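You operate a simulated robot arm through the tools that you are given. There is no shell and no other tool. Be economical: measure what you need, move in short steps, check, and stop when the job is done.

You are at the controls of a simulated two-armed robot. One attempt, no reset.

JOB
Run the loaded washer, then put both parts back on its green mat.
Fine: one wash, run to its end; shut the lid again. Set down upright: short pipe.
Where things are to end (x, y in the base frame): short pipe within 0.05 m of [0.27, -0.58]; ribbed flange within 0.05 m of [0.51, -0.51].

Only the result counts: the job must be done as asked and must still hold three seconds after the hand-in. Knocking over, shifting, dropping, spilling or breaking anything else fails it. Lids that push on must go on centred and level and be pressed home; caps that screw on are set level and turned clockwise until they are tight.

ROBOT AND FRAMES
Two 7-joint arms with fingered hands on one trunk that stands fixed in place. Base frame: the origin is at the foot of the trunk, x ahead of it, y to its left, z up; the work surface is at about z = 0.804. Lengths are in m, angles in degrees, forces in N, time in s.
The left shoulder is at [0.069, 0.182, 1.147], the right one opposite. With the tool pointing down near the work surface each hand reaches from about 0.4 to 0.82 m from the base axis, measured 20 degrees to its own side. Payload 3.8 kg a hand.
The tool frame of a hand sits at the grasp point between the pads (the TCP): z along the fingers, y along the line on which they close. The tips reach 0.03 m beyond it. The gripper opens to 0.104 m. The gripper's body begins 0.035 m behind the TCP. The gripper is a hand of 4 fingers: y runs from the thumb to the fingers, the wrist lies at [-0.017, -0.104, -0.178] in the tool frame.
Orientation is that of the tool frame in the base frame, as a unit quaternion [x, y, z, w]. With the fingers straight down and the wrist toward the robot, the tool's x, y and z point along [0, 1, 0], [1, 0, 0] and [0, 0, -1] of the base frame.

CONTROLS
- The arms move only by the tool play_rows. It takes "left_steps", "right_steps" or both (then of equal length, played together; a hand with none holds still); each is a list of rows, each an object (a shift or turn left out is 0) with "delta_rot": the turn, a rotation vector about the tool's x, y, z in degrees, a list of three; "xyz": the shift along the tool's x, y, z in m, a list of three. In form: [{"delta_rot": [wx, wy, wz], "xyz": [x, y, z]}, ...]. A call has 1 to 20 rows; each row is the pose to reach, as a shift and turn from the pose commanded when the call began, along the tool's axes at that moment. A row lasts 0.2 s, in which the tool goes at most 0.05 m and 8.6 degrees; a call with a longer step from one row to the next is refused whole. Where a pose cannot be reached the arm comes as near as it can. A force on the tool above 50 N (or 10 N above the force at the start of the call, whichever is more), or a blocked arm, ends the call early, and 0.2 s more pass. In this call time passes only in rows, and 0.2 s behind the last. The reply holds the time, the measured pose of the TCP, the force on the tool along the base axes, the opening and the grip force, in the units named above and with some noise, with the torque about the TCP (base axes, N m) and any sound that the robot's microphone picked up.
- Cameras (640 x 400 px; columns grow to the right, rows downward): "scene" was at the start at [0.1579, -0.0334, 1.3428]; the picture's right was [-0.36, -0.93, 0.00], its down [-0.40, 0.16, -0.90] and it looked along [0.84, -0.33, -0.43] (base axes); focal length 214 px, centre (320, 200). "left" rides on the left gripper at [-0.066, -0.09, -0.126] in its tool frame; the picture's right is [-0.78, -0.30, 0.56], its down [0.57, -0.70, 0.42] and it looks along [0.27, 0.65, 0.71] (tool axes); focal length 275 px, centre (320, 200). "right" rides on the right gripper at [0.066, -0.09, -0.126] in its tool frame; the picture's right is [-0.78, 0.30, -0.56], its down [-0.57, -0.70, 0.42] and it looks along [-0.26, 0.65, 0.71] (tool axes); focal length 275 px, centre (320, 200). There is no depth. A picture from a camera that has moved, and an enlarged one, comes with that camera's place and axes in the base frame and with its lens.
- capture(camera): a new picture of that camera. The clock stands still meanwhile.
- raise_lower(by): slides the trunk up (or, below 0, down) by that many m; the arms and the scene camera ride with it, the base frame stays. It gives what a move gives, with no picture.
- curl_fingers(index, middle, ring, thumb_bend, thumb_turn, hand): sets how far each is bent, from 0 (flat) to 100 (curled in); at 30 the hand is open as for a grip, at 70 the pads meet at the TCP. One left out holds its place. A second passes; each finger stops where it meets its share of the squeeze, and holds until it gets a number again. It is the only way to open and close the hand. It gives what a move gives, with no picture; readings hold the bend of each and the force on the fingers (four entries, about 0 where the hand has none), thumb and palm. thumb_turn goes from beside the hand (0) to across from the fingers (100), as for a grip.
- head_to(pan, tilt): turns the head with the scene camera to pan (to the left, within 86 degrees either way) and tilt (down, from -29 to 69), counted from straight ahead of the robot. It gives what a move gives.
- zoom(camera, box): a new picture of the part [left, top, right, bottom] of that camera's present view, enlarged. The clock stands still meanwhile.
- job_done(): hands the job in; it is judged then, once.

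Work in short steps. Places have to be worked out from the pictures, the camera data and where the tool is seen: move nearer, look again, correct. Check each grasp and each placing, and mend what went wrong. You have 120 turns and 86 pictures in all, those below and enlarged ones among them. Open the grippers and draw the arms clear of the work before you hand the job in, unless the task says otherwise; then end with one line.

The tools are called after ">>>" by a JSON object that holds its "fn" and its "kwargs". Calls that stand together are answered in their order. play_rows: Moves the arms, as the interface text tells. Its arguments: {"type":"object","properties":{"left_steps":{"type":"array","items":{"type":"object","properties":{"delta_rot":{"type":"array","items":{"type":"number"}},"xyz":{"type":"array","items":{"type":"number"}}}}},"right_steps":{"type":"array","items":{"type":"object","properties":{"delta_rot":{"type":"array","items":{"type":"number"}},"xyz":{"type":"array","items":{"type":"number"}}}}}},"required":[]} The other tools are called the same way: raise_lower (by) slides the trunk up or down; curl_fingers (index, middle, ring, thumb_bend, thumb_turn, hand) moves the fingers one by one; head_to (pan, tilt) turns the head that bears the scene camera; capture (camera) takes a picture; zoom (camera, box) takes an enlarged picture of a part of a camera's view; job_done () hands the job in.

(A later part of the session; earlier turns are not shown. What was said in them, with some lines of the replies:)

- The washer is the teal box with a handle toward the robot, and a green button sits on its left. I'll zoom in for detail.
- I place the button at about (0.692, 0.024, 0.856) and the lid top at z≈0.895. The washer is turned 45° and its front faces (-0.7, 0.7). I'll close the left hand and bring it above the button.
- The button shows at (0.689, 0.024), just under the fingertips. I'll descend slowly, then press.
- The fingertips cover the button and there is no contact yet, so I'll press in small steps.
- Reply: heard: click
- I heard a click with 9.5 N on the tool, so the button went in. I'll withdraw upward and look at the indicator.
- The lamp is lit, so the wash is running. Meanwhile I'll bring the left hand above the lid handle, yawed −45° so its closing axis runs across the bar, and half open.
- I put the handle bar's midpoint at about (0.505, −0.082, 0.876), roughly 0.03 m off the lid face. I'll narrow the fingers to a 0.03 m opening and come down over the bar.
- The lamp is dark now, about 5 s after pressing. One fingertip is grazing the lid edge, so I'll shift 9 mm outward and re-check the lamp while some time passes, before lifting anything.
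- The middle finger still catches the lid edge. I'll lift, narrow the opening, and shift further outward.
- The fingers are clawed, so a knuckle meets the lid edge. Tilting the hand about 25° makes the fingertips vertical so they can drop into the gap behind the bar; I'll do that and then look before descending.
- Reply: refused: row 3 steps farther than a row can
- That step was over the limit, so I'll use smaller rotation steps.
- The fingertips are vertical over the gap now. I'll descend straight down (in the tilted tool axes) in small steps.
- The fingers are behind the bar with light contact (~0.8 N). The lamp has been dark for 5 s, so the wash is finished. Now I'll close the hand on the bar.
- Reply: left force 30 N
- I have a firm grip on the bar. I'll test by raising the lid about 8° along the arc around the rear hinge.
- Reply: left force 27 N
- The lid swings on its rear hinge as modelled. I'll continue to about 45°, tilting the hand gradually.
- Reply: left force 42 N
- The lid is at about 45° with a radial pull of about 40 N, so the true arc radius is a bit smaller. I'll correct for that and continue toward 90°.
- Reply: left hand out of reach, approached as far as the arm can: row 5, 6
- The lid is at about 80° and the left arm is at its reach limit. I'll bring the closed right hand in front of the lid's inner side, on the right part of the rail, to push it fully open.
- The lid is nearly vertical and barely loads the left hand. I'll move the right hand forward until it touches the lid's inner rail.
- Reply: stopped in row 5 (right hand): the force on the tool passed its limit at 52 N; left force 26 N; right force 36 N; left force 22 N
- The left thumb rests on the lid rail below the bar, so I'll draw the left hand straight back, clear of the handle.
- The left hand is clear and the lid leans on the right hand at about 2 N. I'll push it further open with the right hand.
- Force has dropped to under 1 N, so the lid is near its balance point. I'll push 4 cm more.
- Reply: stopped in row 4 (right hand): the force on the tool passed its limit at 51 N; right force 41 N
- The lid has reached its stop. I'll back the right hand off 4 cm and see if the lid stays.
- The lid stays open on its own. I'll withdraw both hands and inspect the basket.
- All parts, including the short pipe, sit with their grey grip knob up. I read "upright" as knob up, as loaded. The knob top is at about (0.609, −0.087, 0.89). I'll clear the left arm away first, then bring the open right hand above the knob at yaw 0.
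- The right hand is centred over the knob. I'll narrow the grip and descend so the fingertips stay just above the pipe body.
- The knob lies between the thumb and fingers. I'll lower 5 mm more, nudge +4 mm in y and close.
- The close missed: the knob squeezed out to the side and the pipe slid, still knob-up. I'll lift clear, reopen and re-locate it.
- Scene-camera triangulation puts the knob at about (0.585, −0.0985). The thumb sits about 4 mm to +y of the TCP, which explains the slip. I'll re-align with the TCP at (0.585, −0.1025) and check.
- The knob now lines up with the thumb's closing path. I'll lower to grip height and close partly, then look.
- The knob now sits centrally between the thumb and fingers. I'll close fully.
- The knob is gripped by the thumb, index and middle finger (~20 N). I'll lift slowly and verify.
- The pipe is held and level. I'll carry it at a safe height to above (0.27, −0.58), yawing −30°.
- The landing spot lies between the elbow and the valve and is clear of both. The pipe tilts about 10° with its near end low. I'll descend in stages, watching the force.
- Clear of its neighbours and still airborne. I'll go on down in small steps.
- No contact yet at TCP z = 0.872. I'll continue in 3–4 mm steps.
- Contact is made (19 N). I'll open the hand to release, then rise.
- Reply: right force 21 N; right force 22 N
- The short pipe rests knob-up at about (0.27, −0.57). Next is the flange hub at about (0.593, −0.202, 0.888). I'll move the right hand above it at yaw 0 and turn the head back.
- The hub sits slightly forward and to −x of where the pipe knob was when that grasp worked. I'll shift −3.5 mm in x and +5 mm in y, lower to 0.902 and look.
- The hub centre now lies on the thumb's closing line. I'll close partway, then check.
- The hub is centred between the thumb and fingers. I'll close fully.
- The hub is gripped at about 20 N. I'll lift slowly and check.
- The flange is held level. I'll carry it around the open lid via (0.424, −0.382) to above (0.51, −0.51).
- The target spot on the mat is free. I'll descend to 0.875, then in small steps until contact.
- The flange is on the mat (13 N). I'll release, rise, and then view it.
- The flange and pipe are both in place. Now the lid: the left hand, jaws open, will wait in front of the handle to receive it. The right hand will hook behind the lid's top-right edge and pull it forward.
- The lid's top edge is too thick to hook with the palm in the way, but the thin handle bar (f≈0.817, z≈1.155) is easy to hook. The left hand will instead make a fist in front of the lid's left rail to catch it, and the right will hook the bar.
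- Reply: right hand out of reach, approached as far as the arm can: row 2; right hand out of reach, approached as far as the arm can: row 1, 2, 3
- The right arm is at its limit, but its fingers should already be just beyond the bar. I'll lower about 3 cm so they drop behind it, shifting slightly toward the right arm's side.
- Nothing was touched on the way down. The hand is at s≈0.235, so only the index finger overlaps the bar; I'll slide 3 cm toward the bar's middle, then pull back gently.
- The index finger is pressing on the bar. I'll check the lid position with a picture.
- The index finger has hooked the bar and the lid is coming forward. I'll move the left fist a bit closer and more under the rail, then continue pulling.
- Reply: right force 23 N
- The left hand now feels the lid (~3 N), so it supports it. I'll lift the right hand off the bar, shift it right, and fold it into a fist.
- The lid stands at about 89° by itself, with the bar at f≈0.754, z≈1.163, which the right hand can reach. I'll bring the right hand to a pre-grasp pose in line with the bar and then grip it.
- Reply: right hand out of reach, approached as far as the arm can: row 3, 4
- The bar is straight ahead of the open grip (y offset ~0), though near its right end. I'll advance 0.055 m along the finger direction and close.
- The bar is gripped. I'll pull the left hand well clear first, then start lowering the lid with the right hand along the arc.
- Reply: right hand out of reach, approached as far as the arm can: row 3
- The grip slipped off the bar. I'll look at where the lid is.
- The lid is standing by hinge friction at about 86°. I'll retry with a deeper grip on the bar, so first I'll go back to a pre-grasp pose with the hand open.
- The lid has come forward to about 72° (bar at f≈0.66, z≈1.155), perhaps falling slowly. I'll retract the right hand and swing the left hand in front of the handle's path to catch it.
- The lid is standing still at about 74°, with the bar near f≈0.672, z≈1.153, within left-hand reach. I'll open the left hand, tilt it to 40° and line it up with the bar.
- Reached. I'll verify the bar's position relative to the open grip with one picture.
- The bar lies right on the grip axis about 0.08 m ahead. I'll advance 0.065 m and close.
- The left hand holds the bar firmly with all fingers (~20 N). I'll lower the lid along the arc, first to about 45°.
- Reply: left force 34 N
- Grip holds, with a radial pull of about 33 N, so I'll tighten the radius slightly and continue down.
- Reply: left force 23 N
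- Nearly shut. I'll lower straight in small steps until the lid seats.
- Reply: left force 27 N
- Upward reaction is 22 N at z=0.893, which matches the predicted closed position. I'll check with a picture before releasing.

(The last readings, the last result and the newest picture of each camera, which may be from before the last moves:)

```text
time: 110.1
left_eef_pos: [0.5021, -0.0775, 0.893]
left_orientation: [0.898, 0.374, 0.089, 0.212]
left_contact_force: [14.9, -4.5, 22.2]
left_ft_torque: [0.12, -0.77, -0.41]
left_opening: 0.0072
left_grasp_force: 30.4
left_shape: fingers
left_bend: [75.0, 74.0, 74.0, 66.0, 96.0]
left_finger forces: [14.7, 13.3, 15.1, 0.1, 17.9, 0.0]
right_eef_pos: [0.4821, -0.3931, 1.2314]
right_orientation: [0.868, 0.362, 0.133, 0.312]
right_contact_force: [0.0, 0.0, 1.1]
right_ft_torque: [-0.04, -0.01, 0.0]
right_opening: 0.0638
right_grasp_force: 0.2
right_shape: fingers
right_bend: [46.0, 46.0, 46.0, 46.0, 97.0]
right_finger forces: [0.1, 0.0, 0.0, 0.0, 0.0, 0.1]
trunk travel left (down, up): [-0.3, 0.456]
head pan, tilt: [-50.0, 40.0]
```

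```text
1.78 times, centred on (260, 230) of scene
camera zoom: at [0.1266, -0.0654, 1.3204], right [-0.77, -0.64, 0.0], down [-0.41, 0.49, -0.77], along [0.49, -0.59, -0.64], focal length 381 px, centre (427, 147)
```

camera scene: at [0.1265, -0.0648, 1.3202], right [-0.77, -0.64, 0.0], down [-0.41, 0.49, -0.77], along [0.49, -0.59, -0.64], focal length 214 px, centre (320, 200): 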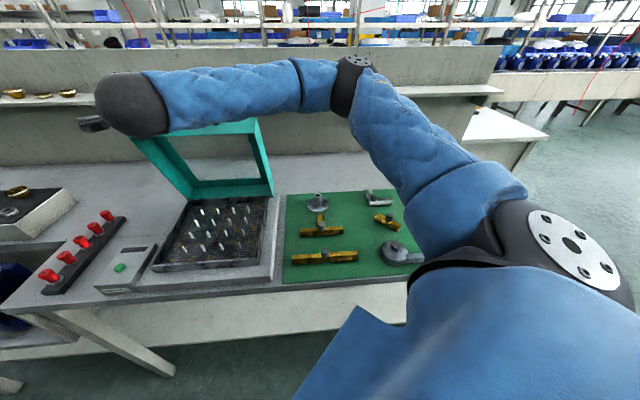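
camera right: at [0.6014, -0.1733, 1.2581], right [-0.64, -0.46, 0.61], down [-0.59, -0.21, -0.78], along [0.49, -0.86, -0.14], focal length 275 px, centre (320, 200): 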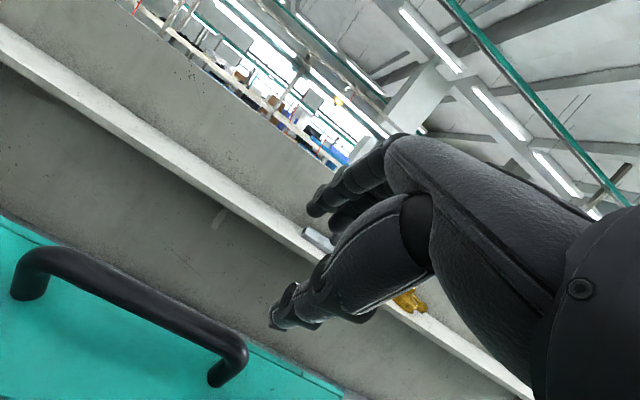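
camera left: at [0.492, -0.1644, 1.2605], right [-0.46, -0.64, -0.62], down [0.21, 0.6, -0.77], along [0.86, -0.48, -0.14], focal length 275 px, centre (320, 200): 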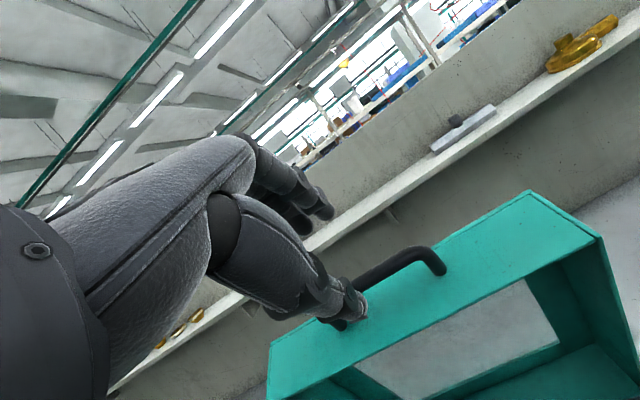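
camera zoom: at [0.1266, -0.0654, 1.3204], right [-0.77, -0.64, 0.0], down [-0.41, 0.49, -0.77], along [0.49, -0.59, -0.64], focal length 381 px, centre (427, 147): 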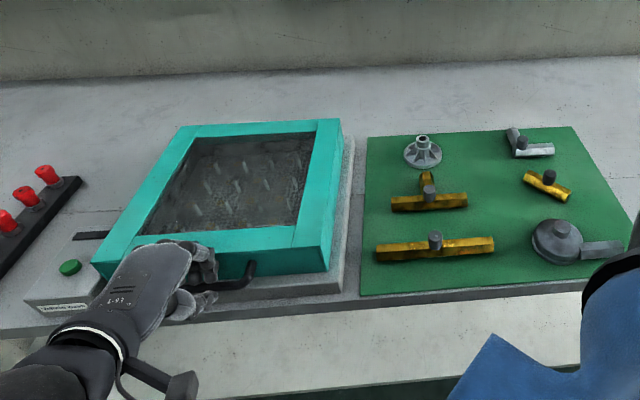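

The lid is shut and both parts sit on the mat. I'll open the fingers slightly and rise straight out of the handle gap.

>>> {"fn": "curl_fingers", "kwargs": {"hand": "left", "index": 63, "middle": 63, "ring": 63, "thumb_bend": 45}}

>>> {"fn": "play_rows", "kwargs": {"left_steps": [{"xyz": [0, 0.0044, -0.009]}, {"xyz": [0, 0.0088, -0.018]}, {"xyz": [0, 0.0153, -0.0315]}, {"xyz": [0, 0.024, -0.0495]}]}}

```text
time: 111.1
left_eef_pos: [0.5012, -0.0755, 0.8876]
left_orientation: [0.9, 0.375, 0.086, 0.205]
left_contact_force: [-5.2, 3.6, -1.6]
left_ft_torque: [-0.01, 0.01, 0.05]
left_opening: 0.0428
left_grasp_force: 3.3
left_shape: fingers
left_bend: [63.0, 67.0, 63.0, 45.0, 97.0]
left_finger forces: [0.1, 6.0, 0.0, 0.0, 0.0, 0.0]
right_eef_pos: [0.4824, -0.3926, 1.2314]
right_orientation: [0.869, 0.361, 0.132, 0.312]
right_contact_force: [-0.2, 0.8, -0.7]
right_ft_torque: [-0.04, 0.06, 0.0]
right_opening: 0.0638
right_grasp_force: 0.0
right_shape: fingers
right_bend: [46.0, 46.0, 46.0, 46.0, 97.0]
right_finger forces: [0.0, 0.1, 0.0, 0.0, 0.0, 0.1]
trunk travel left (down, up): [-0.3, 0.456]
head pan, tilt: [-50.0, 40.0]
```

```text
time: 112.1
left_eef_pos: [0.5022, -0.0775, 0.9416]
left_orientation: [0.9, 0.375, 0.085, 0.205]
left_contact_force: [0.2, -1.3, -0.6]
left_ft_torque: [0.0, 0.01, 0.01]
left_opening: 0.0429
left_grasp_force: 0.0
left_shape: fingers
left_bend: [63.0, 63.0, 63.0, 45.0, 97.0]
left_finger forces: [0.0, 0.1, 0.0, 0.1, 0.0, 0.0]
right_eef_pos: [0.4829, -0.3918, 1.2303]
right_orientation: [0.869, 0.361, 0.133, 0.312]
right_contact_force: [0.3, 0.1, 0.4]
right_ft_torque: [-0.03, -0.03, -0.01]
right_opening: 0.064
right_grasp_force: 0.0
right_shape: fingers
right_bend: [46.0, 46.0, 46.0, 46.0, 97.0]
right_finger forces: [0.0, 0.1, 0.0, 0.0, 0.0, 0.0]
trunk travel left (down, up): [-0.3, 0.456]
head pan, tilt: [-50.0, 40.0]
```

The hand came out cleanly. I'll draw the left arm up and away, open both hands, and take a final look.

>>> {"fn": "play_rows", "kwargs": {"left_steps": [{"xyz": [0, 0.017, -0.036]}, {"xyz": [0, 0.034, -0.072]}, {"xyz": [0.01, 0.04, -0.115]}, {"xyz": [0.03, 0.04, -0.15]}, {"xyz": [0.06, 0.045, -0.18]}, {"xyz": [0.09, 0.05, -0.2]}]}}

>>> {"fn": "curl_fingers", "kwargs": {"hand": "left", "index": 30, "middle": 30, "ring": 30, "thumb_bend": 30}}

>>> {"fn": "curl_fingers", "kwargs": {"hand": "right", "index": 30, "middle": 30, "ring": 30, "thumb_bend": 30}}

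>>> {"fn": "zoom", "kwargs": {"camera": "scene", "box": [80, 120, 440, 340]}}

```text
time: 113.5
left_eef_pos: [0.5331, 0.0157, 1.1438]
left_orientation: [0.9, 0.374, 0.084, 0.205]
left_contact_force: [-0.4, -0.3, -0.7]
left_ft_torque: [-0.02, 0.0, 0.04]
left_opening: 0.043
left_grasp_force: 0.1
left_shape: fingers
left_bend: [63.0, 63.0, 63.0, 45.0, 97.0]
left_finger forces: [0.0, 0.1, 0.0, 0.0, 0.1, 0.1]
right_eef_pos: [0.4827, -0.3918, 1.2304]
right_orientation: [0.869, 0.36, 0.132, 0.313]
right_contact_force: [0.2, 0.0, 0.5]
right_ft_torque: [-0.01, 0.01, 0.0]
right_opening: 0.0636
right_grasp_force: 0.0
right_shape: fingers
right_bend: [46.0, 46.0, 46.0, 46.0, 97.0]
right_finger forces: [0.0, 0.0, 0.0, 0.0, 0.1, 0.0]
trunk travel left (down, up): [-0.3, 0.456]
head pan, tilt: [-50.0, 40.0]
```

```text
time: 114.5
left_eef_pos: [0.534, 0.0144, 1.1439]
left_orientation: [0.9, 0.375, 0.086, 0.205]
left_contact_force: [0.1, -0.3, -0.2]
left_ft_torque: [-0.03, 0.01, 0.01]
left_opening: 0.1042
left_grasp_force: 0.0
left_shape: fingers
left_bend: [30.0, 30.0, 30.0, 30.0, 97.0]
left_finger forces: [0.0, 0.0, 0.0, 0.0, 0.1, 0.0]
right_eef_pos: [0.4821, -0.3924, 1.2311]
right_orientation: [0.869, 0.362, 0.133, 0.311]
right_contact_force: [-0.3, -0.3, 0.2]
right_ft_torque: [0.0, -0.03, 0.02]
right_opening: 0.0638
right_grasp_force: 0.0
right_shape: fingers
right_bend: [46.0, 46.0, 46.0, 46.0, 97.0]
right_finger forces: [0.0, 0.1, 0.0, 0.0, 0.1, 0.0]
trunk travel left (down, up): [-0.3, 0.456]
head pan, tilt: [-50.0, 40.0]
```

```text
time: 115.5
left_eef_pos: [0.5339, 0.0157, 1.1441]
left_orientation: [0.9, 0.375, 0.086, 0.205]
left_contact_force: [0.3, -0.6, -0.6]
left_ft_torque: [-0.01, -0.03, -0.03]
left_opening: 0.1042
left_grasp_force: 0.0
left_shape: fingers
left_bend: [30.0, 30.0, 30.0, 30.0, 97.0]
left_finger forces: [0.0, 0.1, 0.1, 0.1, 0.0, 0.0]
right_eef_pos: [0.4824, -0.3925, 1.231]
right_orientation: [0.869, 0.361, 0.132, 0.312]
right_contact_force: [-0.1, -1.3, 0.4]
right_ft_torque: [0.03, 0.02, 0.0]
right_opening: 0.1041
right_grasp_force: 0.1
right_shape: fingers
right_bend: [30.0, 30.0, 30.0, 30.0, 94.0]
right_finger forces: [0.0, 0.0, 0.1, 0.0, 0.1, 0.0]
trunk travel left (down, up): [-0.3, 0.456]
head pan, tilt: [-50.0, 40.0]
```

```text
1.78 times, centred on (260, 230) of scene
camera zoom: at [0.1268, -0.065, 1.32], right [-0.77, -0.64, 0.0], down [-0.41, 0.49, -0.77], along [0.49, -0.59, -0.64], focal length 381 px, centre (427, 147)
```

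zoom: 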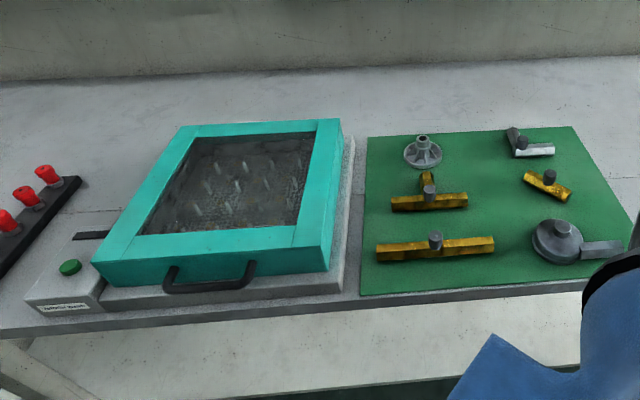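

Final picture: the lid is shut, the flange is at about (0.50, −0.50), the pipe is knob-up at about (0.27, −0.57), nothing else has moved, and both hands are open and clear.

>>> {"fn": "job_done", "kwargs": {}}

```text
The job is handed in.
```

I ran one wash to its end and shut the lid again. By my last picture, both parts are on the green mat within the 0.05 m limits: the short pipe knob-up at about (0.27, −0.57) and the ribbed flange at about (0.50, −0.50). I took "upright" to mean grip knob up, as the pipe was loaded, not standing on its end.
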